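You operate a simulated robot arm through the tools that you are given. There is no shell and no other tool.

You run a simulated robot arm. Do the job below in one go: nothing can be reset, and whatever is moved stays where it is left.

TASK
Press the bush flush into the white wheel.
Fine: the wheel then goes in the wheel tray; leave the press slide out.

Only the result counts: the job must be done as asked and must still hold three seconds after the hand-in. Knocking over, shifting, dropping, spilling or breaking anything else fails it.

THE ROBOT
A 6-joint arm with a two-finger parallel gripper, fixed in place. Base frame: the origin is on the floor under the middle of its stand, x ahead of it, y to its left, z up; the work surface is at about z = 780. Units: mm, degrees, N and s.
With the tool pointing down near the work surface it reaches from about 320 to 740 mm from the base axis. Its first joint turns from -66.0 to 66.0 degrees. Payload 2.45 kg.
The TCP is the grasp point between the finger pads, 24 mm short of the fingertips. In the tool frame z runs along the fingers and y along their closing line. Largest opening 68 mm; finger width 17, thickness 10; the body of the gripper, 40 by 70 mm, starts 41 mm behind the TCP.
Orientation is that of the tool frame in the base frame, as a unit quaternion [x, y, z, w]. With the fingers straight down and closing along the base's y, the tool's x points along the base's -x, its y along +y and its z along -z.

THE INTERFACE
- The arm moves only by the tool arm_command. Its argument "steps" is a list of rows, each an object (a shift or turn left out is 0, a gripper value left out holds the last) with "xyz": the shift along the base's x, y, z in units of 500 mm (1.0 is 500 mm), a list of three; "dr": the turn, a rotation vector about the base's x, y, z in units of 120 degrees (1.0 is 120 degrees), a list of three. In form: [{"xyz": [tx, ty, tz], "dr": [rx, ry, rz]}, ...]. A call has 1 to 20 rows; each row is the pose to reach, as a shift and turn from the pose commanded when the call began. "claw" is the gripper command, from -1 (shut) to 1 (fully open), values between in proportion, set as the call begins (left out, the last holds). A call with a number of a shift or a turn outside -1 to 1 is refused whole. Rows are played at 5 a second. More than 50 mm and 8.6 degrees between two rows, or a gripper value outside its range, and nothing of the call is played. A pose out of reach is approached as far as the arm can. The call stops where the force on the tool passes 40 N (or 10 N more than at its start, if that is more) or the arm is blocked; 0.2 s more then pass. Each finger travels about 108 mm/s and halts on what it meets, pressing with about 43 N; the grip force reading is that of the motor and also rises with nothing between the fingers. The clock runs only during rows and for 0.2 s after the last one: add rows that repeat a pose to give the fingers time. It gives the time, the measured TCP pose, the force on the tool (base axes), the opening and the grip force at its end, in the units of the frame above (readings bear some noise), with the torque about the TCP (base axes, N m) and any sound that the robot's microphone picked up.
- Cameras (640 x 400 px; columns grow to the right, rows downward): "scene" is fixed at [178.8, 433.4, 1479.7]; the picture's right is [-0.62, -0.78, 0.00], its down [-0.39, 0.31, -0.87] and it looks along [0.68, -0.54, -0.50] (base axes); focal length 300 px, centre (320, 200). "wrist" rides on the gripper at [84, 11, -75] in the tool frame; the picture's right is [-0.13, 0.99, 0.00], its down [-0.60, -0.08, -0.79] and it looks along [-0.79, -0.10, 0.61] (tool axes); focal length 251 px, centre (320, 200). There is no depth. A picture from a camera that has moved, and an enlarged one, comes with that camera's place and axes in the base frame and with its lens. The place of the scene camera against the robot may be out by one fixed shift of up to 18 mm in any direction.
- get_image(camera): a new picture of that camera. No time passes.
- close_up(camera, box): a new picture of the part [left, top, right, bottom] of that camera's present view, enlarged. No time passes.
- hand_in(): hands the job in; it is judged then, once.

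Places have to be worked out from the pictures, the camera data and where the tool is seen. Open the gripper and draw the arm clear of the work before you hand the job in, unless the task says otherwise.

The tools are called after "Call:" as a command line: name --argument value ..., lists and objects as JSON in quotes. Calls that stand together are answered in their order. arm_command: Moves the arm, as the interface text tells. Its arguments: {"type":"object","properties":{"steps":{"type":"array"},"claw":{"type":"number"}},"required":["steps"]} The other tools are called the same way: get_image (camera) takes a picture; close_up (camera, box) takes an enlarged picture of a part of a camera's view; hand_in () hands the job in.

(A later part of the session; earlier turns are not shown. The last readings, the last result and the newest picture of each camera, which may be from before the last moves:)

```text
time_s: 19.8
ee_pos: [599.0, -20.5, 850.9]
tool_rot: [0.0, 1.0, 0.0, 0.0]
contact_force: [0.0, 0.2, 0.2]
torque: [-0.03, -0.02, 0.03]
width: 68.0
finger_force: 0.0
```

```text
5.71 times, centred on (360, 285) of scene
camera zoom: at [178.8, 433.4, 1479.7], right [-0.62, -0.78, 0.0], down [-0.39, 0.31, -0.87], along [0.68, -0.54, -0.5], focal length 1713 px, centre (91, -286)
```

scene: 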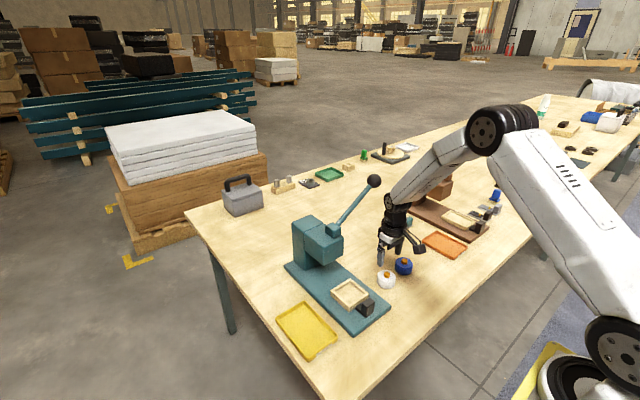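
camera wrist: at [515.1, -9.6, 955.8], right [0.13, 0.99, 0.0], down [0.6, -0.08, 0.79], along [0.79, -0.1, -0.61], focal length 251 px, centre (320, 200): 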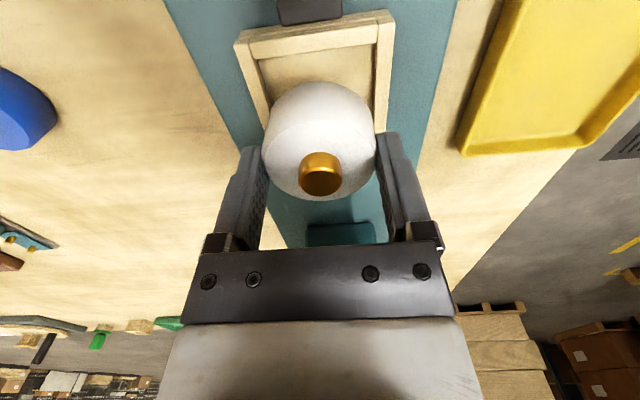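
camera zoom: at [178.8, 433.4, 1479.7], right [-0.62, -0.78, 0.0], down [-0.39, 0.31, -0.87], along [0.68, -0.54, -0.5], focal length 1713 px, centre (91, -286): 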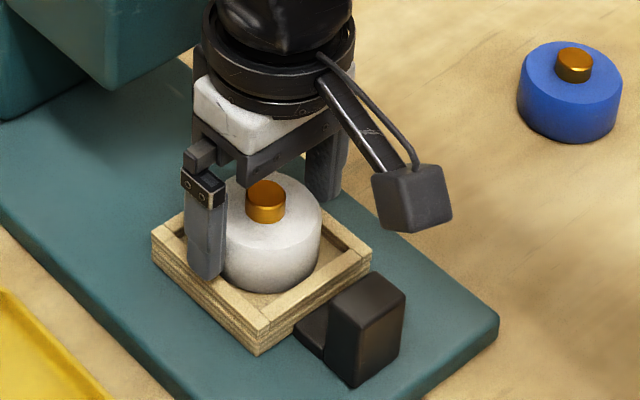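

The wheel sits in the nest, upright with the bush up. I'm raising the hand clear and backing off to view the nest and the black knob.

Call:
arm_command --steps '[{"xyz": [0, 0, 0.04]}, {"xyz": [0, 0, 0.1]}, {"xyz": [-0.04, 0, 0.18]}, {"xyz": [-0.12, 0, 0.24]}, {"xyz": [-0.2, 0, 0.26]}, {"xyz": [-0.2, 0, 0.26]}]' --claw 1

Call:
get_image --camera "wrist"

Call:
close_up --camera "wrist" --box '[240, 0, 400, 130]'

```text
time_s: 21.2
ee_pos: [500.7, -22.4, 982.7]
tool_rot: [0.0, 1.0, -0.001, 0.001]
contact_force: [0.9, 0.0, 0.2]
torque: [-0.05, 0.01, 0.02]
width: 68.2
finger_force: 0.1
```

```text
taken
camera wrist: at [415.0, -11.4, 1059.4], right [0.13, 0.99, 0.0], down [0.6, -0.08, 0.79], along [0.79, -0.1, -0.61], focal length 251 px, centre (320, 200)
```

wrist: 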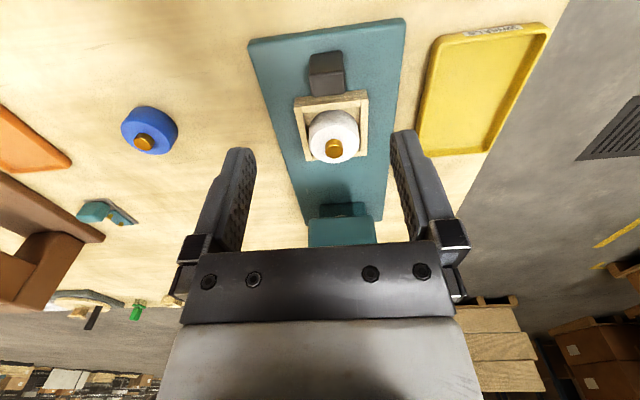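

```text
3.08 times, centred on (320, 65) of wrist
camera zoom: at [415.0, -11.4, 1059.4], right [0.13, 0.99, 0.0], down [0.6, -0.08, 0.79], along [0.79, -0.1, -0.61], focal length 774 px, centre (320, 615)
```

zoom: 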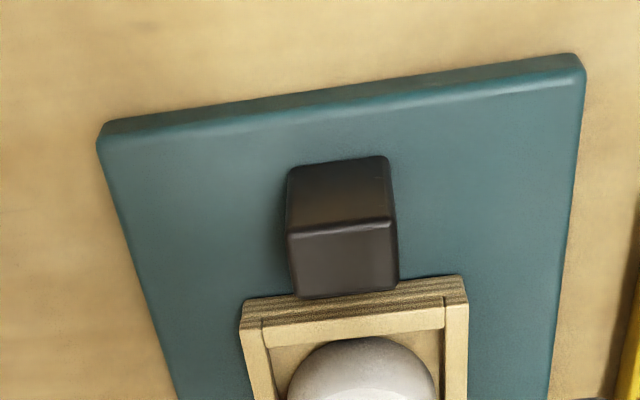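

The knob measures about x 521–541, y −34 to −5, with its top at z≈839; plate top is ≈793. To keep the wrist clear of the press head while pushing in, I'll tilt the tool 25° back and come over the knob.

Call:
arm_command --steps '[{"xyz": [0.02, 0, -0.05], "dr": [0, -0.0694, 0]}, {"xyz": [0.04, 0, -0.1], "dr": [0, -0.1389, 0]}, {"xyz": [0.0636, 0, -0.15], "dr": [0, -0.2083, 0]}, {"xyz": [0.0636, 0, -0.15], "dr": [0, -0.2083, 0]}]' --claw 1

Call:
get_image --camera "wrist"

Call:
close_up --camera "scene" --box '[290, 190, 430, 330]'

```text
time_s: 22.2
ee_pos: [529.9, -21.2, 907.1]
tool_rot: [0.0, 0.976, -0.001, 0.217]
contact_force: [0.8, 0.5, 0.5]
torque: [0.03, 0.01, 0.0]
width: 67.8
finger_force: 0.1
```

```text
taken
camera wrist: at [421.6, -9.7, 941.1], right [0.12, 0.99, 0.05], down [0.21, -0.08, 0.97], along [0.97, -0.1, -0.22], focal length 251 px, centre (320, 200)
```

wrist: 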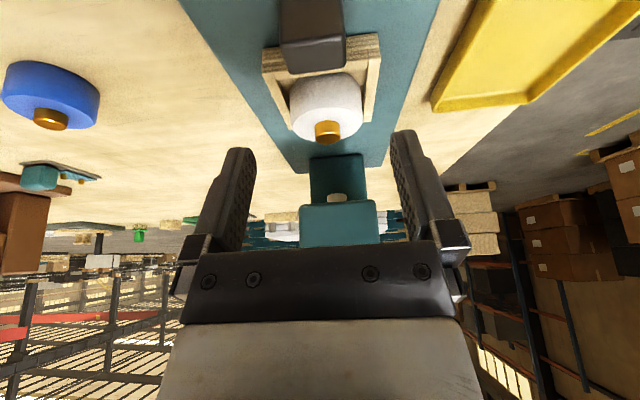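

```text
2.86 times, centred on (360, 260) of scene
camera zoom: at [178.8, 433.4, 1479.7], right [-0.62, -0.78, 0.0], down [-0.39, 0.31, -0.87], along [0.68, -0.54, -0.5], focal length 856 px, centre (206, 29)
```

zoom: 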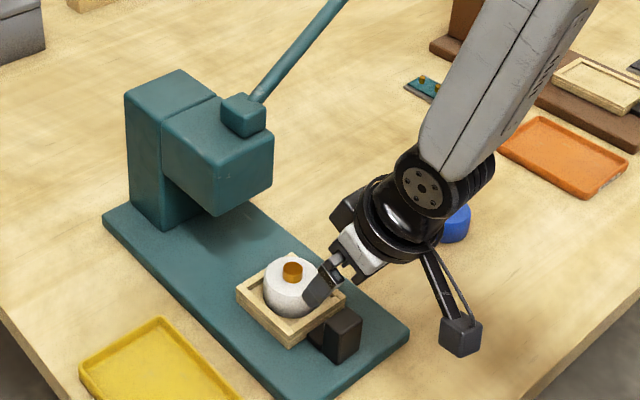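

I can see the ram tip under the head in this view. I'll zoom on it to locate the ram axis and its height over the wheel.

Call:
close_up --camera "wrist" --box '[250, 0, 400, 240]'

Call:
close_up --camera "wrist" --box '[280, 60, 400, 250]'

```text
1.67 times, centred on (325, 120) of wrist
camera zoom: at [421.6, -9.7, 941.1], right [0.12, 0.99, 0.05], down [0.21, -0.08, 0.97], along [0.97, -0.1, -0.22], focal length 419 px, centre (312, 333)
```

zoom: 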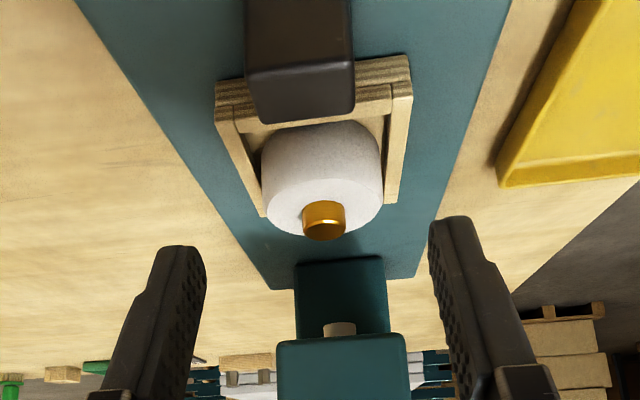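

```text
2.11 times, centred on (340, 155) of wrist
camera zoom: at [421.6, -9.7, 941.1], right [0.12, 0.99, 0.05], down [0.21, -0.08, 0.97], along [0.97, -0.1, -0.22], focal length 529 px, centre (278, 295)
```

zoom: 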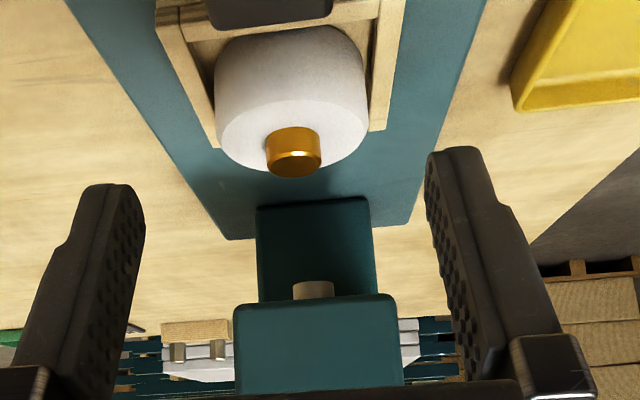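

The ram is on y≈−19.4, aligned with the nest, with its tip around z≈870, above the bush. I'm descending over the knob and gripping it.

Call:
arm_command --steps '[{"xyz": [0, 0, -0.05]}, {"xyz": [0, 0, -0.1]}, {"xyz": [0, 0, -0.135]}, {"xyz": [0, 0, -0.154]}, {"xyz": [0, 0, -0.154]}]' --claw 1

Call:
get_image --camera "wrist"

Call:
close_up --camera "scene" --box '[310, 230, 430, 330]'

```text
time_s: 23.4
ee_pos: [530.2, -20.0, 828.2]
tool_rot: [-0.001, 0.976, 0.0, 0.216]
contact_force: [-0.3, 0.1, -0.4]
torque: [0.0, 0.01, 0.0]
width: 68.0
finger_force: 0.2
```

```text
taken
camera wrist: at [421.4, -9.1, 863.5], right [0.12, 0.99, 0.05], down [0.21, -0.08, 0.97], along [0.97, -0.1, -0.22], focal length 251 px, centre (320, 200)
```

wrist: 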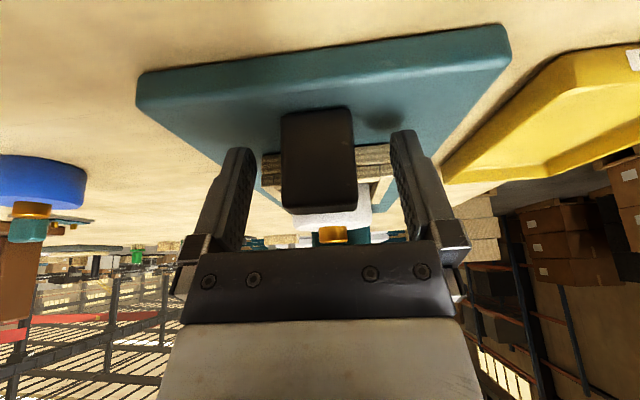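

```text
4.00 times, centred on (370, 280) of scene
camera zoom: at [178.8, 433.4, 1479.7], right [-0.62, -0.78, 0.0], down [-0.39, 0.31, -0.87], along [0.68, -0.54, -0.5], focal length 1199 px, centre (120, -120)
```

zoom: 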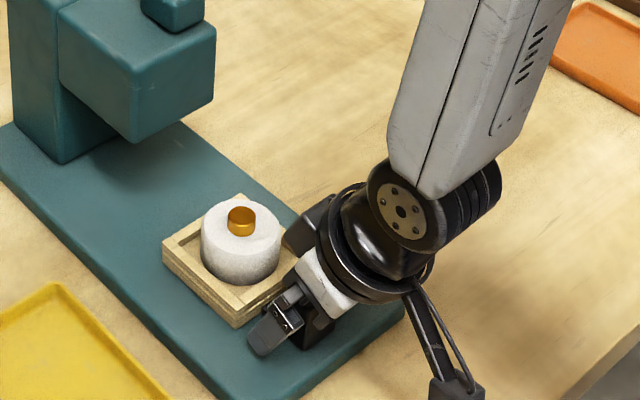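

The knob is between the fingers. I'm closing on it now.

Call:
arm_command --steps '[{"xyz": [0, 0, 0]}, {"xyz": [0, 0, 0]}, {"xyz": [0, 0, 0]}, {"xyz": [0, 0, 0]}]' --claw -1

Call:
close_up --camera "scene" --box '[310, 230, 430, 330]'

```text
time_s: 24.4
ee_pos: [530.8, -20.8, 828.9]
tool_rot: [-0.001, 0.976, 0.0, 0.216]
contact_force: [1.9, 6.2, -4.7]
torque: [0.52, -0.37, 0.07]
width: 31.7
finger_force: 45.0
```

```text
4.00 times, centred on (370, 280) of scene
camera zoom: at [178.9, 433.5, 1479.7], right [-0.62, -0.78, 0.0], down [-0.39, 0.31, -0.87], along [0.68, -0.54, -0.5], focal length 1199 px, centre (120, -120)
```

zoom: 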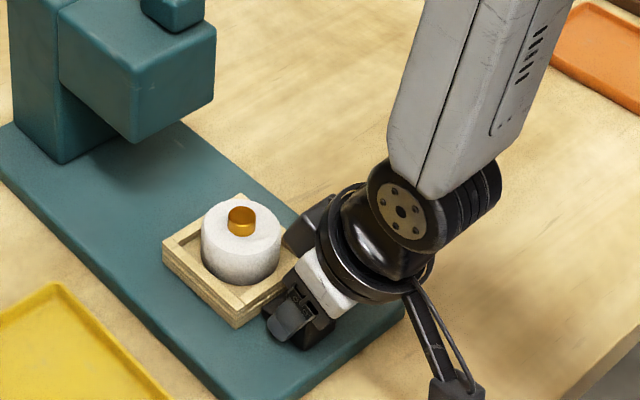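

Knob gripped (width 31.7, small side load). I'll slide in along +x slowly, 30 mm first, and check.

Call:
arm_command --steps '[{"xyz": [0.01, 0, 0]}, {"xyz": [0.02, 0, 0]}, {"xyz": [0.03, 0, 0]}, {"xyz": [0.04, 0, 0]}, {"xyz": [0.05, 0, 0]}, {"xyz": [0.06, 0, 0]}]'

Call:
close_up --camera "scene" --box '[290, 210, 430, 330]'

```text
time_s: 25.8
ee_pos: [559.9, -20.6, 827.9]
tool_rot: [0.0, 0.976, -0.001, 0.217]
contact_force: [-1.8, -8.3, 2.8]
torque: [0.33, -1.08, 0.17]
width: 32.0
finger_force: 44.9
```

```text
3.33 times, centred on (360, 270) of scene
camera zoom: at [178.7, 433.2, 1479.8], right [-0.62, -0.78, 0.0], down [-0.39, 0.31, -0.87], along [0.68, -0.54, -0.5], focal length 999 px, centre (187, -33)
```

zoom: 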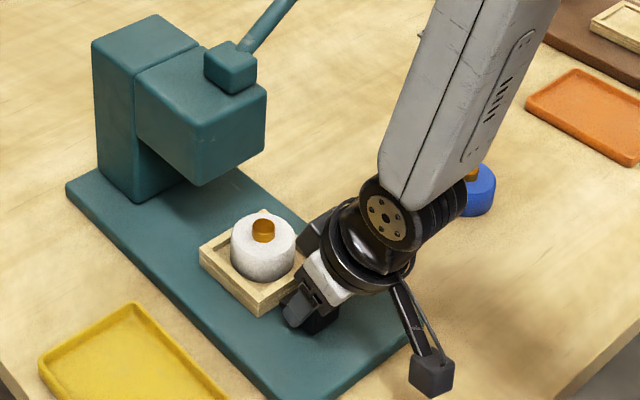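

The slide moves freely with low force. Continuing another 40 mm.

Call:
arm_command --steps '[{"xyz": [0.01, 0, 0]}, {"xyz": [0.02, 0, 0]}, {"xyz": [0.03, 0, 0]}, {"xyz": [0.04, 0, 0]}, {"xyz": [0.05, 0, 0]}, {"xyz": [0.06, 0, 0]}, {"xyz": [0.07, 0, 0]}, {"xyz": [0.08, 0, 0]}]'

Call:
close_up --camera "scene" --box '[290, 210, 430, 330]'

Call:
get_image --camera "wrist"

```text
time_s: 27.6
ee_pos: [600.6, -20.2, 829.7]
tool_rot: [0.0, 0.976, -0.001, 0.217]
contact_force: [-0.3, -2.5, 18.9]
torque: [0.4, 1.31, 0.18]
width: 32.0
finger_force: 45.0
```

```text
3.33 times, centred on (360, 270) of scene
camera zoom: at [178.4, 433.4, 1479.8], right [-0.62, -0.78, 0.0], down [-0.39, 0.31, -0.87], along [0.68, -0.54, -0.5], focal length 999 px, centre (187, -33)
```

zoom: 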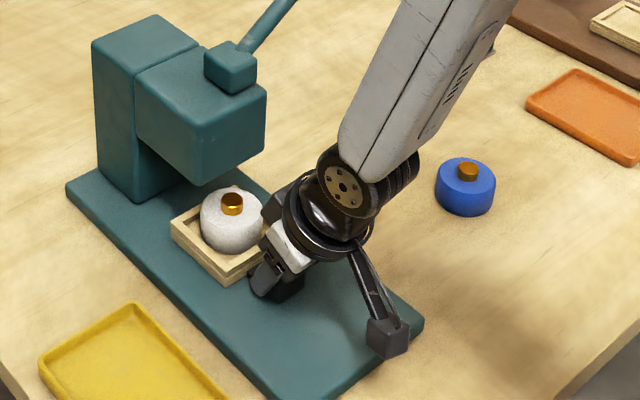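

```text
taken
camera wrist: at [492.8, -8.8, 863.3], right [0.12, 0.99, 0.05], down [0.21, -0.08, 0.97], along [0.97, -0.1, -0.22], focal length 251 px, centre (320, 200)
```

wrist: 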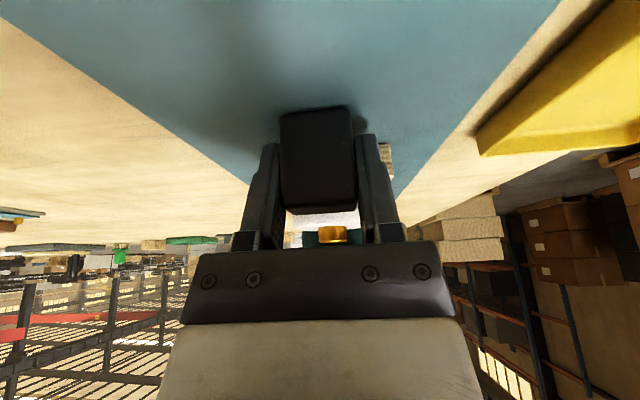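

Slide is in about 70 mm and clearances look fine. I'm continuing 20 mm with closer checks on force.

Call:
arm_command --steps '[{"xyz": [0.01, 0, 0]}, {"xyz": [0.02, 0, 0]}, {"xyz": [0.03, 0, 0]}, {"xyz": [0.04, 0, 0]}]'

Call:
close_up --camera "scene" --box '[280, 200, 400, 310]'

Call:
close_up --camera "wrist" --box '[260, 180, 400, 260]'

```text
time_s: 28.6
ee_pos: [620.7, -20.3, 829.0]
tool_rot: [0.0, 0.976, -0.001, 0.217]
contact_force: [-1.1, 0.3, 8.7]
torque: [0.4, -1.46, -0.02]
width: 32.2
finger_force: 44.8
```

```text
3.64 times, centred on (340, 255) of scene
camera zoom: at [178.5, 433.4, 1479.8], right [-0.62, -0.78, 0.0], down [-0.39, 0.31, -0.87], along [0.68, -0.54, -0.5], focal length 1090 px, centre (247, 0)
```

zoom: 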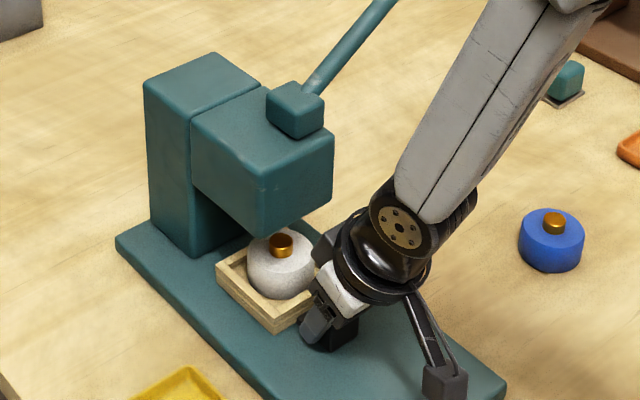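

```text
4.57 times, centred on (330, 220) of wrist
camera zoom: at [512.5, -8.8, 863.3], right [0.12, 0.99, 0.05], down [0.21, -0.08, 0.97], along [0.97, -0.1, -0.22], focal length 1149 px, centre (274, 109)
```

zoom: 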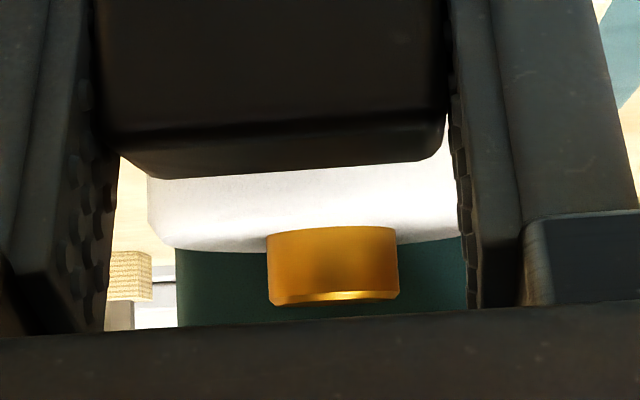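

All clear; I'll continue inward in small steps until it reaches its stop.

Call:
arm_command --steps '[{"xyz": [0.006, 0, 0]}, {"xyz": [0.012, 0, 0]}, {"xyz": [0.018, 0, 0]}, {"xyz": [0.024, 0, 0]}]'

Call:
close_up --camera "scene" --box '[280, 200, 400, 310]'

```text
time_s: 29.8
ee_pos: [630.6, -19.6, 829.3]
tool_rot: [-0.001, 0.977, -0.001, 0.213]
contact_force: [-15.2, 0.0, 15.2]
torque: [1.03, -0.61, 0.4]
width: 32.1
finger_force: 45.3
stopped in row 4: the force on the tool passed its limit at 41 N (the readings are from after the stop); the commanded pose is now the measured one
```

```text
3.64 times, centred on (340, 255) of scene
camera zoom: at [178.1, 433.4, 1479.8], right [-0.62, -0.78, 0.0], down [-0.39, 0.31, -0.87], along [0.68, -0.54, -0.5], focal length 1090 px, centre (247, 0)
```

zoom: 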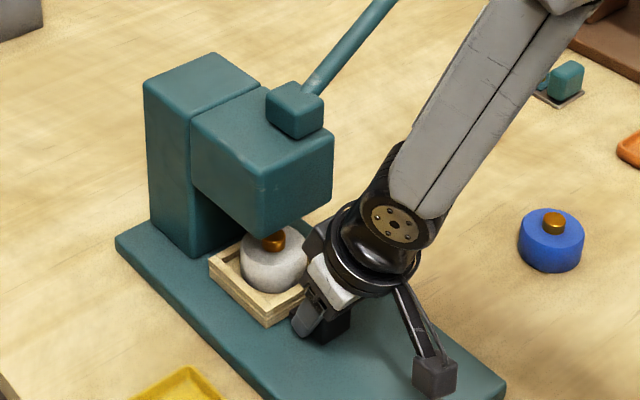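

It stopped against a hard limit at 100 mm of travel with 41 N, so the slide should be fully in. I'll release the knob and raise/back off to verify the bush is under the ram.

Call:
arm_command --steps '[{"xyz": [0, 0, 0]}, {"xyz": [0, 0, 0]}, {"xyz": [0, 0, 0]}]' --claw 1

Call:
arm_command --steps '[{"xyz": [-0.02, 0, 0.03]}, {"xyz": [-0.08, 0, 0.07]}, {"xyz": [-0.16, 0, 0.1]}, {"xyz": [-0.24, 0, 0.1]}, {"xyz": [-0.3, 0, 0.1]}, {"xyz": [-0.3, 0, 0.1]}]' --claw 1

Call:
get_image --camera "wrist"

Call:
close_up --camera "wrist" --box '[270, 80, 410, 240]'

Call:
close_up --camera "scene" --box '[280, 190, 400, 300]'

```text
time_s: 30.6
ee_pos: [631.1, -20.8, 828.1]
tool_rot: [0.0, 0.977, -0.001, 0.214]
contact_force: [0.6, -0.3, -0.3]
torque: [0.0, 0.05, 0.01]
width: 67.9
finger_force: 0.2
```

```text
time_s: 32.0
ee_pos: [480.5, -19.8, 878.4]
tool_rot: [-0.001, 0.977, -0.002, 0.215]
contact_force: [-0.1, -0.6, 0.4]
torque: [-0.02, 0.02, -0.02]
width: 67.9
finger_force: 0.0
```

```text
taken
camera wrist: at [371.7, -8.6, 913.9], right [0.12, 0.99, 0.05], down [0.22, -0.08, 0.97], along [0.97, -0.1, -0.22], focal length 251 px, centre (320, 200)
```

wrist: 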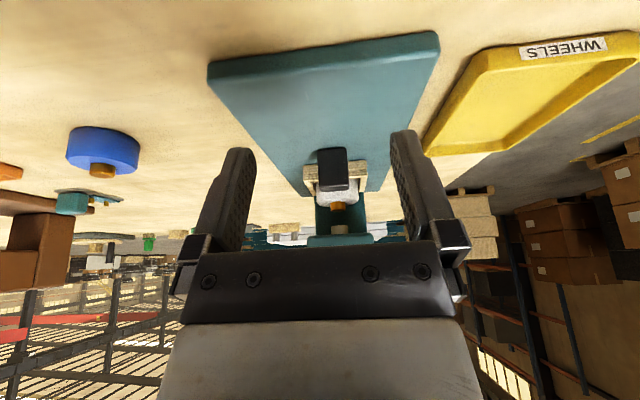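

```text
2.50 times, centred on (340, 160) of wrist
camera zoom: at [371.7, -8.6, 913.9], right [0.12, 0.99, 0.05], down [0.22, -0.08, 0.97], along [0.97, -0.1, -0.22], focal length 629 px, centre (270, 300)
```

zoom: 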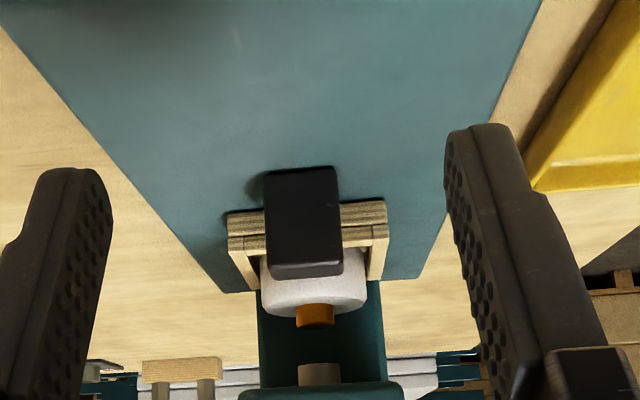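

```text
3.64 times, centred on (340, 245) of scene
camera zoom: at [178.8, 433.4, 1479.7], right [-0.62, -0.78, 0.0], down [-0.39, 0.31, -0.87], along [0.68, -0.54, -0.5], focal length 1090 px, centre (247, 36)
```

zoom: 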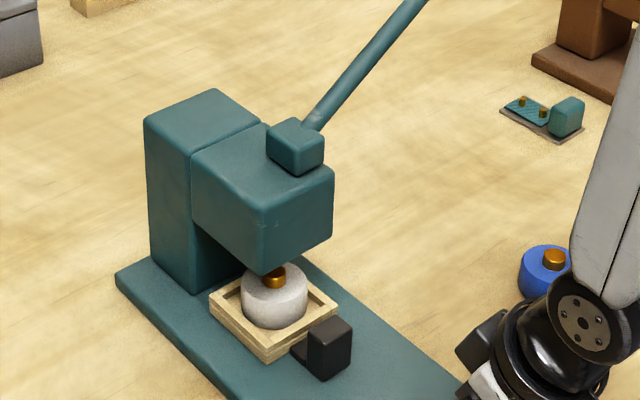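

The bush lies beneath the head in line with the ram and the slide is fully home. Next is the lever: I'm raising the arm to tool-down in front of it to re-measure the ball.

Call:
arm_command --steps '[{"xyz": [-0.02, 0, 0.08], "dr": [0, 0, 0]}, {"xyz": [-0.02, 0, 0.16], "dr": [0, 0.04, 0]}, {"xyz": [-0.02, -0.04, 0.24], "dr": [0, 0.08, 0]}, {"xyz": [-0.02, -0.09, 0.32], "dr": [0, 0.12, 0]}, {"xyz": [-0.01, -0.14, 0.4], "dr": [0, 0.16, 0]}, {"xyz": [0, -0.19, 0.48], "dr": [0, 0.2065, 0]}, {"xyz": [0.02, -0.23, 0.56], "dr": [0, 0.2065, 0]}, {"xyz": [0.04, -0.26, 0.64], "dr": [0, 0.2065, 0]}, {"xyz": [0.04, -0.26, 0.72], "dr": [0, 0.2065, 0]}, {"xyz": [0.04, -0.26, 0.72], "dr": [0, 0.2065, 0]}]' --claw 1

Call:
get_image --camera "wrist"

Call:
close_up --camera "wrist" --box '[250, 110, 410, 240]'

```text
time_s: 34.2
ee_pos: [500.8, -150.2, 1237.1]
tool_rot: [-0.001, 1.0, -0.001, -0.002]
contact_force: [0.4, 0.5, -0.8]
torque: [-0.01, -0.03, 0.01]
width: 67.9
finger_force: 0.0
out of reach, approached as far as the arm can: row 2
```

```text
taken
camera wrist: at [416.1, -138.3, 1313.8], right [0.13, 0.99, 0.0], down [0.61, -0.08, 0.79], along [0.79, -0.1, -0.61], focal length 251 px, centre (320, 200)
```

wrist: 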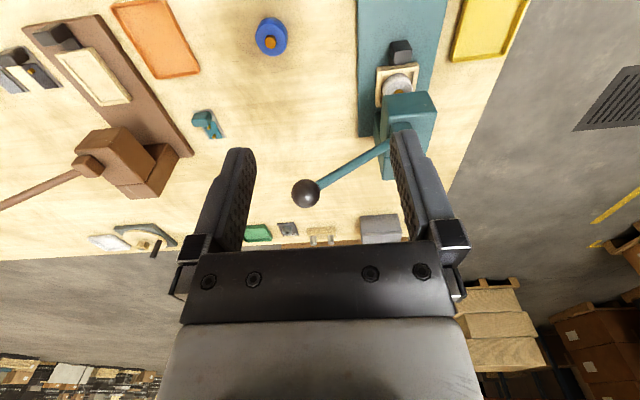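

```text
3.08 times, centred on (330, 175) of wrist
camera zoom: at [416.1, -138.3, 1313.8], right [0.13, 0.99, 0.0], down [0.61, -0.08, 0.79], along [0.79, -0.1, -0.61], focal length 774 px, centre (289, 277)
```

zoom: 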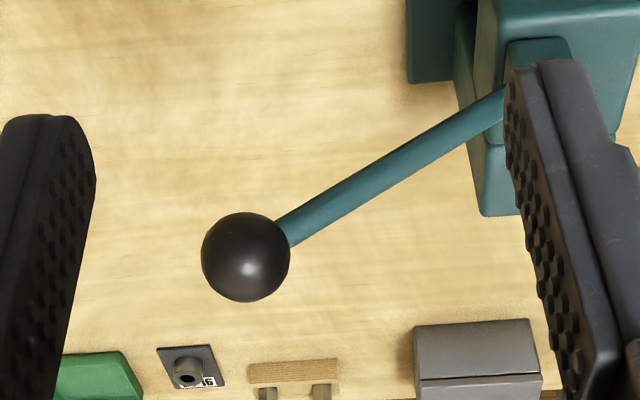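

The ball is at about (690,-194,1087), radius 21, and it swings in a plane at x≈690. I'll yaw the gripper 90° so the open fingers straddle the ball in x and the palm can push it down, with the camera on the −y side.

Call:
arm_command --steps '[{"dr": [0, 0, 0.068]}, {"dr": [0, 0, 0.136]}, {"dr": [0, 0, 0.204]}, {"dr": [0, 0, 0.272]}, {"dr": [0, 0, 0.34]}, {"dr": [0, 0, 0.408]}, {"dr": [0, 0, 0.476]}, {"dr": [0, 0, 0.544]}, {"dr": [0, 0, 0.612]}, {"dr": [0, 0, 0.681]}, {"dr": [0, 0, 0.75]}, {"dr": [0, 0, 0.75]}]' --claw 1

Call:
get_image --camera "wrist"

Call:
get_image --camera "scene"

```text
time_s: 36.8
ee_pos: [501.4, -150.3, 1238.4]
tool_rot: [0.709, -0.706, 0.001, 0.001]
contact_force: [-1.1, 0.2, 0.1]
torque: [-0.01, 0.02, -0.02]
width: 67.9
finger_force: 0.1
```

```text
taken
camera wrist: at [489.6, -234.4, 1315.4], right [-0.99, 0.13, 0.0], down [0.07, 0.61, 0.79], along [0.1, 0.79, -0.61], focal length 251 px, centre (320, 200)
```

wrist: 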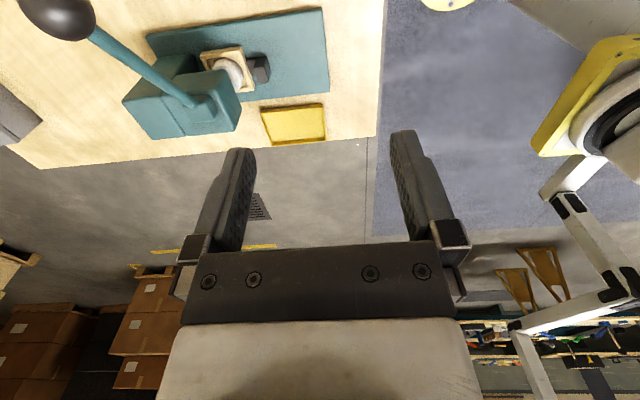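

```text
taken
```

scene: 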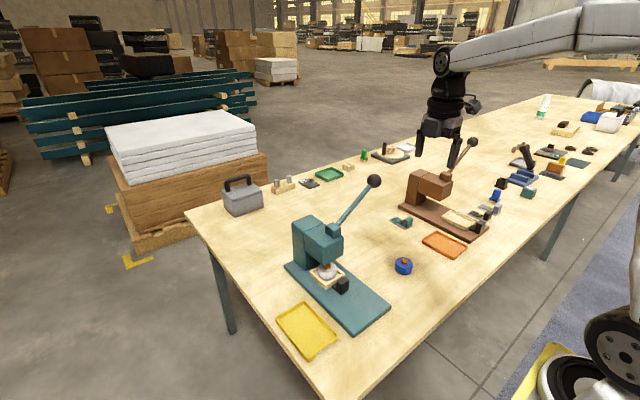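

The yaw worked, and the lever is seen at upper left. I'll move closer, staying well above the ball, and re-measure with this orientation.

Call:
arm_command --steps '[{"xyz": [0.07, -0.02, -0.01]}, {"xyz": [0.14, -0.05, -0.02]}, {"xyz": [0.21, -0.07, -0.03]}, {"xyz": [0.28, -0.09, -0.04]}, {"xyz": [0.28, -0.09, -0.04]}]' --claw 1

Call:
get_image --camera "wrist"

Call:
close_up --camera "scene" --box '[290, 90, 490, 290]'

```text
time_s: 38.0
ee_pos: [642.2, -195.6, 1216.1]
tool_rot: [0.708, -0.707, 0.001, 0.0]
contact_force: [0.5, -0.4, 0.1]
torque: [-0.01, 0.03, -0.02]
width: 68.2
finger_force: 0.1
```

```text
taken
camera wrist: at [630.9, -279.1, 1293.9], right [-0.99, 0.13, 0.0], down [0.08, 0.61, 0.79], along [0.1, 0.79, -0.61], focal length 251 px, centre (320, 200)
```

wrist: 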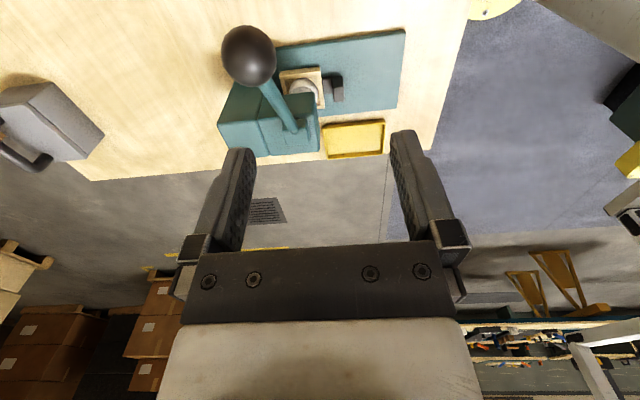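

```text
2.00 times, centred on (390, 190) of scene
camera zoom: at [178.8, 433.4, 1479.7], right [-0.62, -0.78, 0.0], down [-0.39, 0.31, -0.87], along [0.68, -0.54, -0.5], focal length 599 px, centre (180, 220)
```

zoom: 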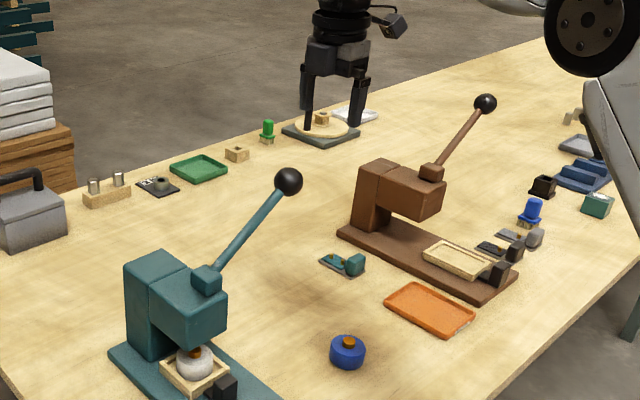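

Reach is fine. Triangulating gives the ball at about (698,-197,1081). I'm moving directly above it, with the fingertips still over the ball, to confirm centring.

Call:
arm_command --steps '[{"xyz": [0.04, -0.002, -0.02]}, {"xyz": [0.08, -0.004, -0.06]}, {"xyz": [0.1158, -0.005, -0.12]}, {"xyz": [0.1158, -0.005, -0.12]}]' --claw 1

Call:
get_image --camera "wrist"

Call:
close_up --camera "wrist" --box '[230, 40, 420, 240]'

Call:
close_up --camera "scene" --box '[300, 100, 460, 260]'

```text
time_s: 39.0
ee_pos: [699.5, -194.9, 1158.6]
tool_rot: [0.708, -0.707, 0.001, 0.0]
contact_force: [0.1, 0.1, -0.8]
torque: [0.02, 0.01, 0.01]
width: 68.0
finger_force: 0.1
```

```text
taken
camera wrist: at [688.1, -278.4, 1236.1], right [-0.99, 0.13, 0.0], down [0.08, 0.61, 0.79], along [0.1, 0.79, -0.61], focal length 251 px, centre (320, 200)
```

wrist: 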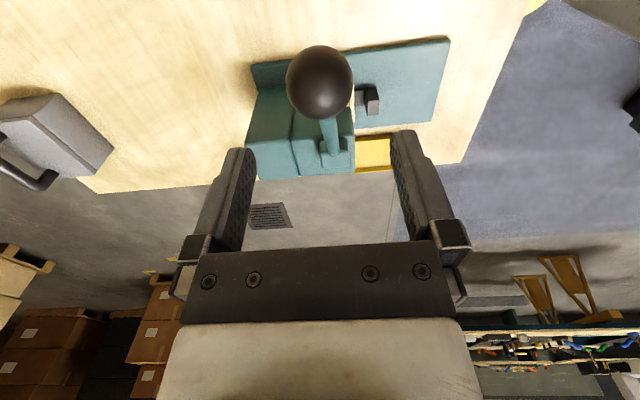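

```text
2.00 times, centred on (325, 140) of wrist
camera zoom: at [688.1, -278.4, 1236.1], right [-0.99, 0.13, 0.0], down [0.08, 0.61, 0.79], along [0.1, 0.79, -0.61], focal length 503 px, centre (310, 320)
```

zoom: 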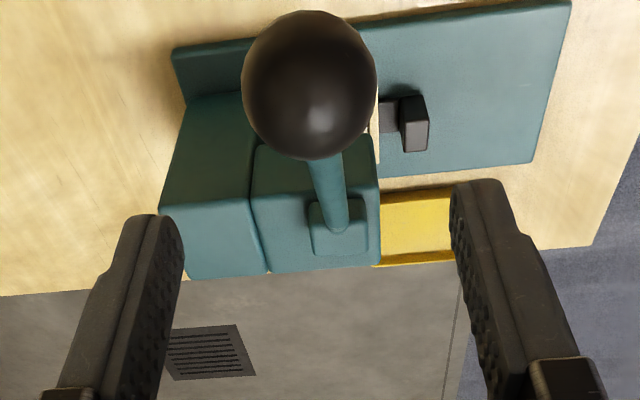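

```text
2.50 times, centred on (380, 180) of scene
camera zoom: at [178.8, 433.4, 1479.7], right [-0.62, -0.78, 0.0], down [-0.39, 0.31, -0.87], along [0.68, -0.54, -0.5], focal length 749 px, centre (170, 250)
```

zoom: 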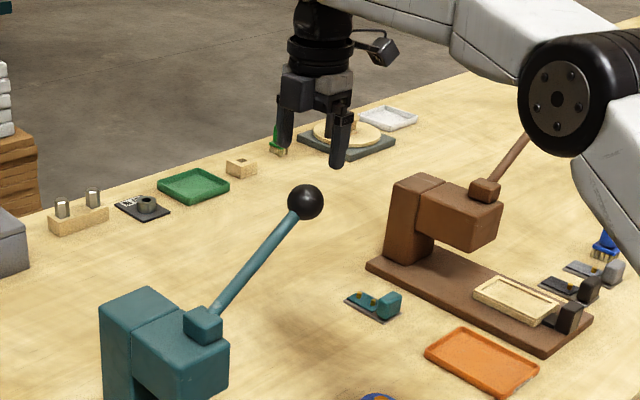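

The ball is centred between the fingers in x and refined to about (699,-198,1083). I'm lowering so the fingers straddle it and the palm comes just above its top.

Call:
arm_command --steps '[{"xyz": [0, -0.007, -0.04]}, {"xyz": [0, -0.007, -0.08]}, {"xyz": [0, -0.007, -0.12]}, {"xyz": [0, -0.007, -0.15]}, {"xyz": [0, -0.007, -0.164]}, {"xyz": [0, -0.007, -0.164]}]' --claw 1

Call:
get_image --camera "wrist"

Call:
close_up --camera "scene" --box '[320, 120, 420, 220]'

```text
time_s: 40.4
ee_pos: [699.4, -200.3, 1076.0]
tool_rot: [0.708, -0.706, 0.002, -0.001]
contact_force: [-0.1, 0.2, -0.1]
torque: [-0.02, 0.0, 0.03]
width: 67.9
finger_force: 0.1
```

```text
taken
camera wrist: at [687.1, -284.5, 1153.4], right [-0.99, 0.13, 0.0], down [0.08, 0.61, 0.79], along [0.1, 0.79, -0.61], focal length 251 px, centre (320, 200)
```

wrist: 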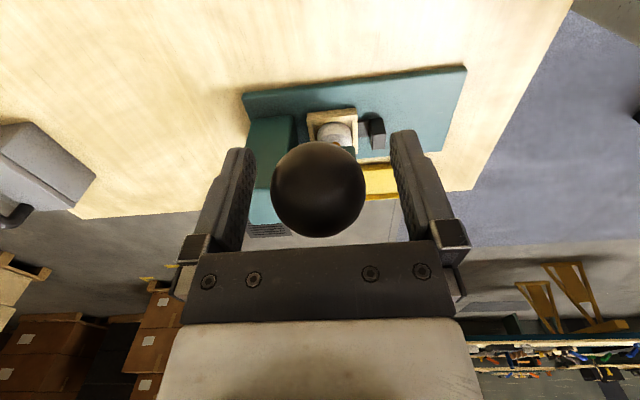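

```text
4.00 times, centred on (370, 170) of scene
camera zoom: at [178.8, 433.4, 1479.7], right [-0.62, -0.78, 0.0], down [-0.39, 0.31, -0.87], along [0.68, -0.54, -0.5], focal length 1199 px, centre (120, 320)
```

zoom: 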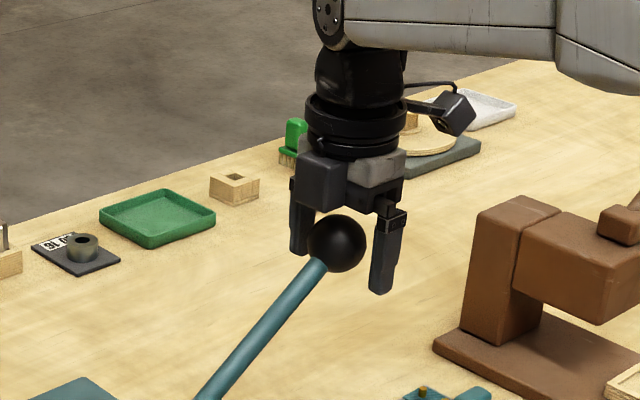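

The ball is caged between the fingers just under the palm. I'm starting to push down along the lever's arc and watching force and sound.

Call:
arm_command --steps '[{"xyz": [0, 0.001, -0.015]}, {"xyz": [0, 0.001, -0.0246]}, {"xyz": [0, -0.001, -0.032]}, {"xyz": [0, -0.003, -0.0386]}, {"xyz": [0, -0.006, -0.0456]}, {"xyz": [0, -0.009, -0.0526]}, {"xyz": [0, -0.013, -0.0596]}, {"xyz": [0, -0.017, -0.0666]}]' --claw 1

Call:
get_image --camera "wrist"

Call:
close_up --camera "scene" --box '[290, 130, 430, 270]'

```text
time_s: 42.2
ee_pos: [697.8, -210.5, 1042.6]
tool_rot: [0.707, -0.707, 0.001, 0.0]
contact_force: [-1.0, -1.5, 2.0]
torque: [0.07, 0.02, -0.01]
width: 67.9
finger_force: 0.1
```

```text
taken
camera wrist: at [687.1, -294.1, 1120.0], right [-0.99, 0.13, 0.0], down [0.08, 0.61, 0.79], along [0.1, 0.79, -0.61], focal length 251 px, centre (320, 200)
```

wrist: 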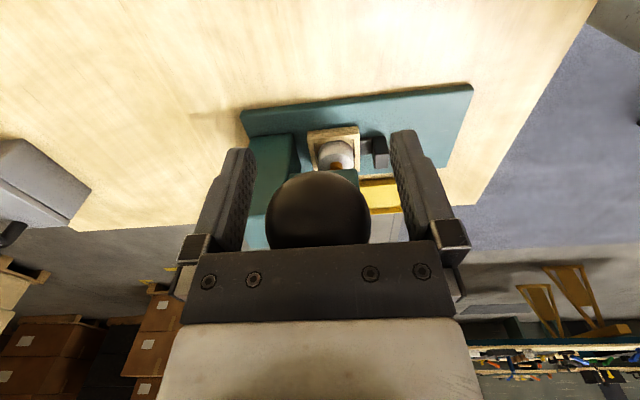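

```text
2.86 times, centred on (360, 200) of scene
camera zoom: at [178.7, 433.4, 1479.7], right [-0.62, -0.78, 0.0], down [-0.39, 0.31, -0.87], along [0.68, -0.54, -0.5], focal length 856 px, centre (206, 200)
```

zoom: 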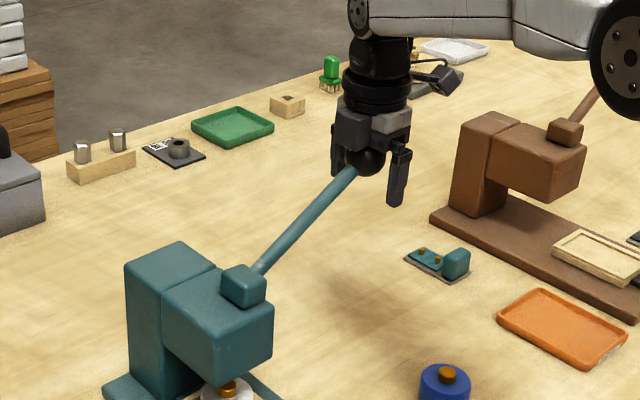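

The lever follows with only ~2 N. I'm continuing down the arc.

Call:
arm_command --steps '[{"xyz": [0, -0.008, -0.014]}, {"xyz": [0, -0.014, -0.028]}, {"xyz": [0, -0.02, -0.042]}, {"xyz": [0, -0.025, -0.056]}, {"xyz": [0, -0.029, -0.07]}, {"xyz": [0, -0.033, -0.084]}]' --claw 1

Call:
close_up --camera "wrist" --box '[200, 60, 440, 260]'

Call:
close_up --camera "scene" --box '[290, 150, 430, 290]'

```text
time_s: 43.6
ee_pos: [697.8, -225.4, 1001.7]
tool_rot: [0.708, -0.707, 0.001, 0.0]
contact_force: [-0.5, 0.1, 1.4]
torque: [0.03, -0.01, 0.0]
width: 68.3
finger_force: 0.0
```

```text
2.00 times, centred on (320, 160) of wrist
camera zoom: at [686.5, -309.2, 1078.5], right [-0.99, 0.13, 0.0], down [0.08, 0.61, 0.79], along [0.1, 0.79, -0.61], focal length 503 px, centre (320, 280)
```

zoom: 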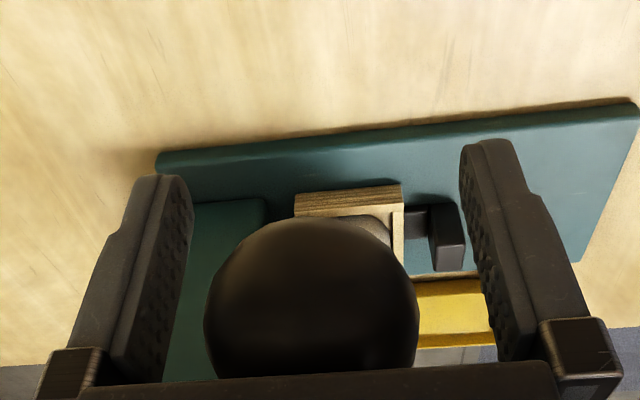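

```text
2.86 times, centred on (360, 220) of scene
camera zoom: at [178.7, 433.4, 1479.7], right [-0.62, -0.78, 0.0], down [-0.39, 0.31, -0.87], along [0.68, -0.54, -0.5], focal length 856 px, centre (206, 143)
```

zoom: 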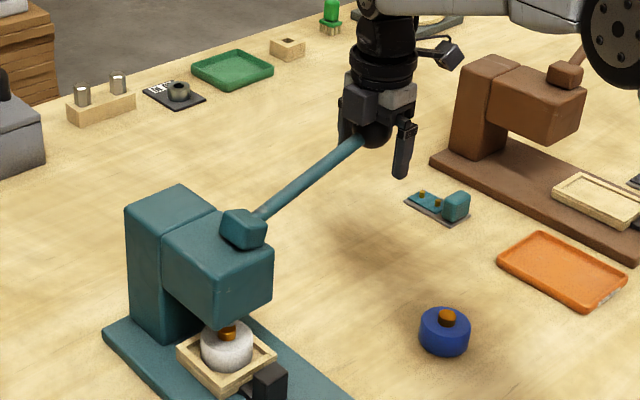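

Still light (~1.4 N), ball centred beneath the palm. Continuing toward horizontal.

Call:
arm_command --steps '[{"xyz": [0, -0.003, -0.014]}, {"xyz": [0, -0.006, -0.028]}, {"xyz": [0, -0.008, -0.044]}, {"xyz": [0, -0.01, -0.06]}, {"xyz": [0, -0.0114, -0.076]}, {"xyz": [0, -0.0116, -0.094]}]' --claw 1

Call:
close_up --camera "wrist" --box '[200, 60, 440, 260]'

Call:
close_up --camera "scene" --box '[290, 180, 410, 300]'

```text
time_s: 45.0
ee_pos: [698.8, -231.6, 953.7]
tool_rot: [0.708, -0.706, 0.003, 0.0]
contact_force: [0.3, -0.8, 1.9]
torque: [0.06, -0.02, 0.02]
width: 68.0
finger_force: 0.0
```

```text
2.00 times, centred on (320, 160) of wrist
camera zoom: at [686.8, -315.7, 1030.7], right [-0.99, 0.13, 0.0], down [0.08, 0.61, 0.79], along [0.1, 0.79, -0.61], focal length 503 px, centre (320, 280)
```

zoom: 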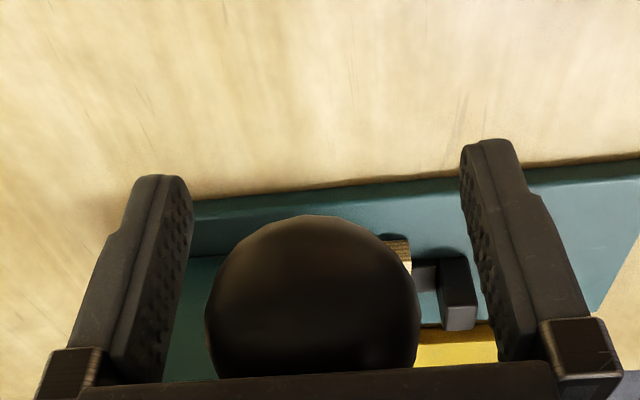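

```text
3.33 times, centred on (350, 240) of scene
camera zoom: at [178.7, 433.4, 1479.7], right [-0.62, -0.78, 0.0], down [-0.39, 0.31, -0.87], along [0.68, -0.54, -0.5], focal length 999 px, centre (220, 67)
```

zoom: 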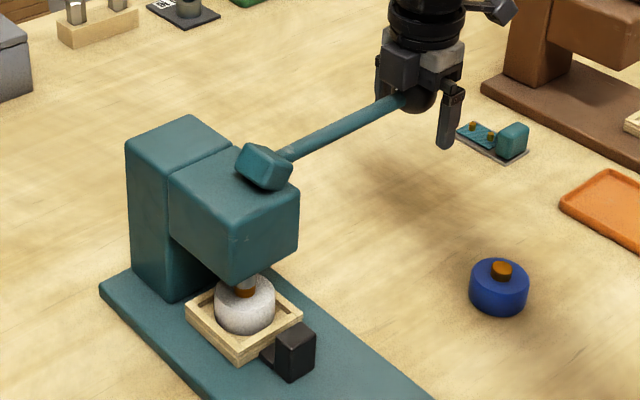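

The ram is now coming down to the bush and force is still low. Continuing in smaller steps.

Call:
arm_command --steps '[{"xyz": [0, 0, -0.01]}, {"xyz": [0, 0.0006, -0.02]}, {"xyz": [0, 0.0012, -0.03]}, {"xyz": [0, 0.002, -0.04]}, {"xyz": [0, 0.0034, -0.05]}]' --claw 1

Call:
close_up --camera "scene" --box '[300, 200, 400, 300]'

Call:
close_up --camera "wrist" --box '[200, 60, 440, 260]'

```text
time_s: 46.2
ee_pos: [698.1, -230.5, 929.0]
tool_rot: [0.708, -0.706, 0.001, 0.0]
contact_force: [-0.2, -3.3, 5.2]
torque: [0.11, -0.02, -0.01]
width: 68.0
finger_force: 0.1
```

```text
4.00 times, centred on (350, 250) of scene
camera zoom: at [178.7, 433.4, 1479.8], right [-0.62, -0.78, 0.0], down [-0.39, 0.31, -0.87], along [0.68, -0.54, -0.5], focal length 1199 px, centre (200, 0)
```

zoom: 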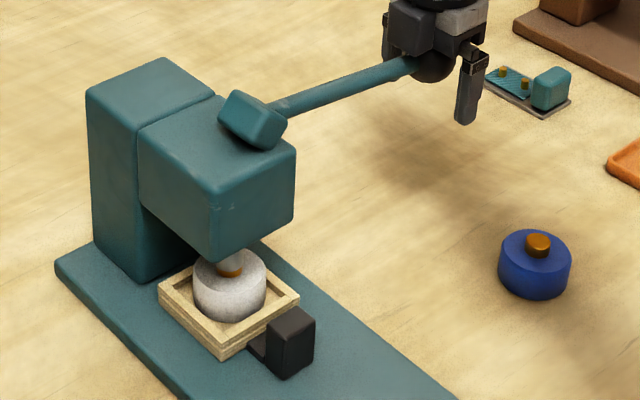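

```text
2.00 times, centred on (320, 160) of wrist
camera zoom: at [687.1, -314.5, 1006.2], right [-0.99, 0.13, 0.0], down [0.08, 0.61, 0.79], along [0.1, 0.79, -0.61], focal length 503 px, centre (320, 280)
```

zoom: 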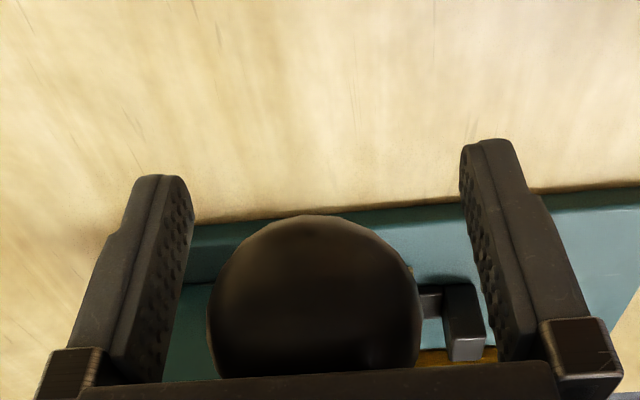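

The ram has reached the bush (force rising to ~5 N, bush shorter). I'm pressing on in small steps.

Call:
arm_command --steps '[{"xyz": [0, 0.001, -0.008]}, {"xyz": [0, 0.0024, -0.016]}, {"xyz": [0, 0.004, -0.024]}, {"xyz": [0, 0.006, -0.032]}]' --claw 1

Call:
close_up --camera "scene" --box '[300, 200, 400, 300]'

Call:
close_up --camera "scene" --box '[320, 250, 370, 300]'

```text
time_s: 47.2
ee_pos: [698.9, -228.2, 913.3]
tool_rot: [0.708, -0.706, 0.001, 0.0]
contact_force: [1.2, -1.4, 4.4]
torque: [0.09, -0.03, 0.01]
width: 68.0
finger_force: 0.0
```

```text
4.00 times, centred on (350, 250) of scene
camera zoom: at [178.7, 433.4, 1479.7], right [-0.62, -0.78, 0.0], down [-0.39, 0.31, -0.87], along [0.68, -0.54, -0.5], focal length 1199 px, centre (200, 0)
```

zoom: 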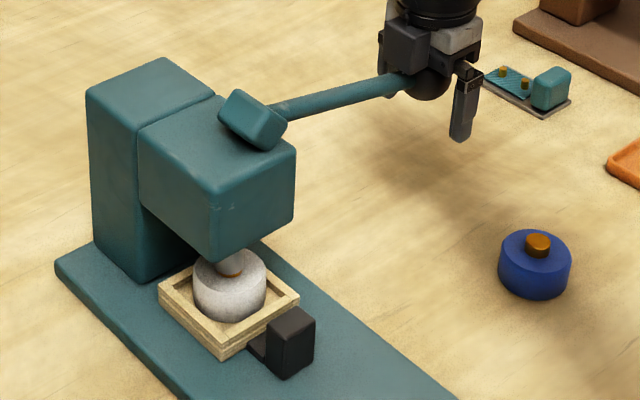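

```text
8.00 times, centred on (345, 275) of scene
camera zoom: at [178.7, 433.4, 1479.7], right [-0.62, -0.78, 0.0], down [-0.39, 0.31, -0.87], along [0.68, -0.54, -0.5], focal length 2398 px, centre (120, -400)
```

zoom: 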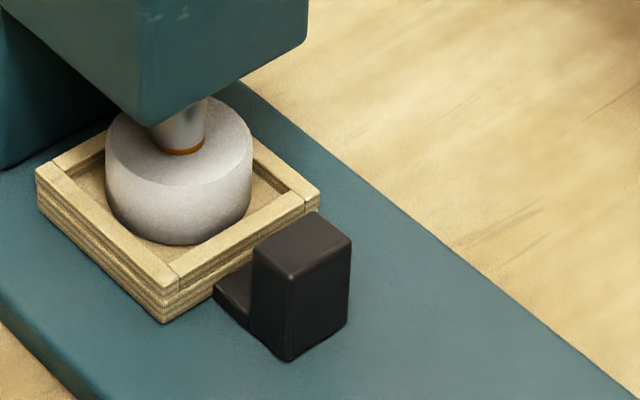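

The ram sits squarely on the bush, which now protrudes only ~2 mm. A little more push is needed.

Call:
arm_command --steps '[{"xyz": [0, 0.0015, -0.006]}, {"xyz": [0, 0.003, -0.012]}, {"xyz": [0, 0.0046, -0.018]}]' --claw 1

Call:
close_up --camera "scene" --box '[320, 250, 370, 300]'

```text
time_s: 48.0
ee_pos: [698.3, -224.7, 904.5]
tool_rot: [0.708, -0.707, 0.002, 0.0]
contact_force: [0.0, -1.8, 4.9]
torque: [0.1, 0.0, -0.03]
width: 68.0
finger_force: 0.0
```

```text
8.00 times, centred on (345, 275) of scene
camera zoom: at [178.7, 433.4, 1479.8], right [-0.62, -0.78, 0.0], down [-0.39, 0.31, -0.87], along [0.68, -0.54, -0.5], focal length 2398 px, centre (120, -400)
```

zoom: 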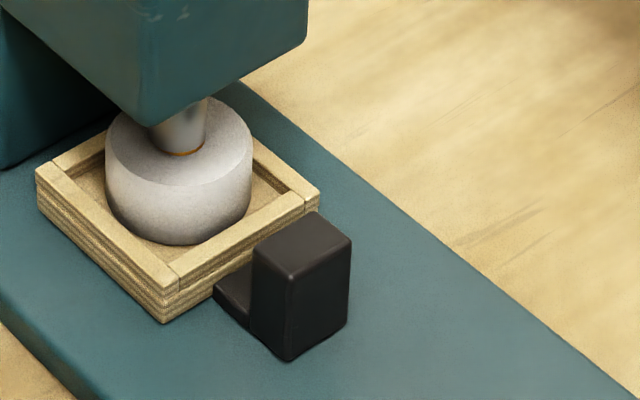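

Only a thin sliver of bush is showing. I'll go down in very small steps and look for the force rise at flush.

Call:
arm_command --steps '[{"xyz": [0, 0.0008, -0.003]}, {"xyz": [0, 0.0016, -0.006]}]' --claw 1

Call:
close_up --camera "scene" --box '[325, 255, 355, 285]'

```text
time_s: 48.6
ee_pos: [698.9, -224.5, 900.6]
tool_rot: [0.708, -0.706, 0.001, 0.0]
contact_force: [-0.3, -0.8, 5.3]
torque: [0.09, -0.03, 0.01]
width: 67.9
finger_force: 0.2
```

```text
13.33 times, centred on (340, 270) of scene
camera zoom: at [178.6, 433.4, 1479.7], right [-0.62, -0.78, 0.0], down [-0.39, 0.31, -0.87], along [0.68, -0.54, -0.5], focal length 3996 px, centre (53, -733)
```

zoom: 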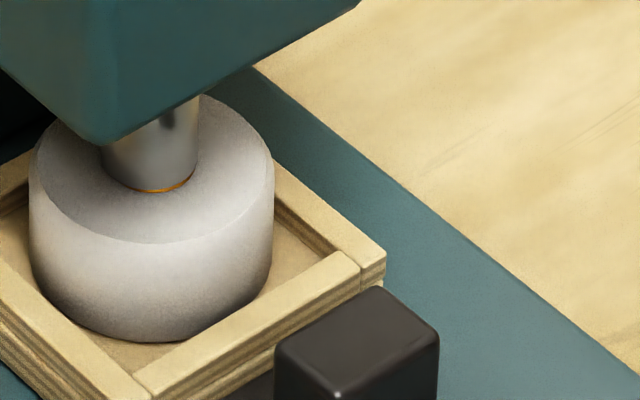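

About half a millimetre remains. Another small step.

Call:
arm_command --steps '[{"xyz": [0, 0.0008, -0.003]}, {"xyz": [0, 0.0016, -0.006]}]' --claw 1

Call:
close_up --camera "scene" --box '[325, 255, 355, 285]'

```text
time_s: 49.2
ee_pos: [698.3, -223.5, 898.5]
tool_rot: [0.707, -0.707, 0.002, 0.0]
contact_force: [-0.3, -2.7, 5.3]
torque: [0.12, -0.06, -0.02]
width: 68.1
finger_force: 0.0
```

```text
13.33 times, centred on (340, 270) of scene
camera zoom: at [178.6, 433.4, 1479.8], right [-0.62, -0.78, 0.0], down [-0.39, 0.31, -0.87], along [0.68, -0.54, -0.5], focal length 3996 px, centre (53, -733)
```

zoom: 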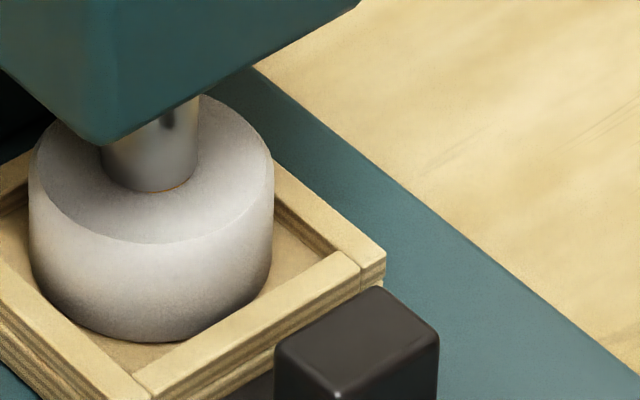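

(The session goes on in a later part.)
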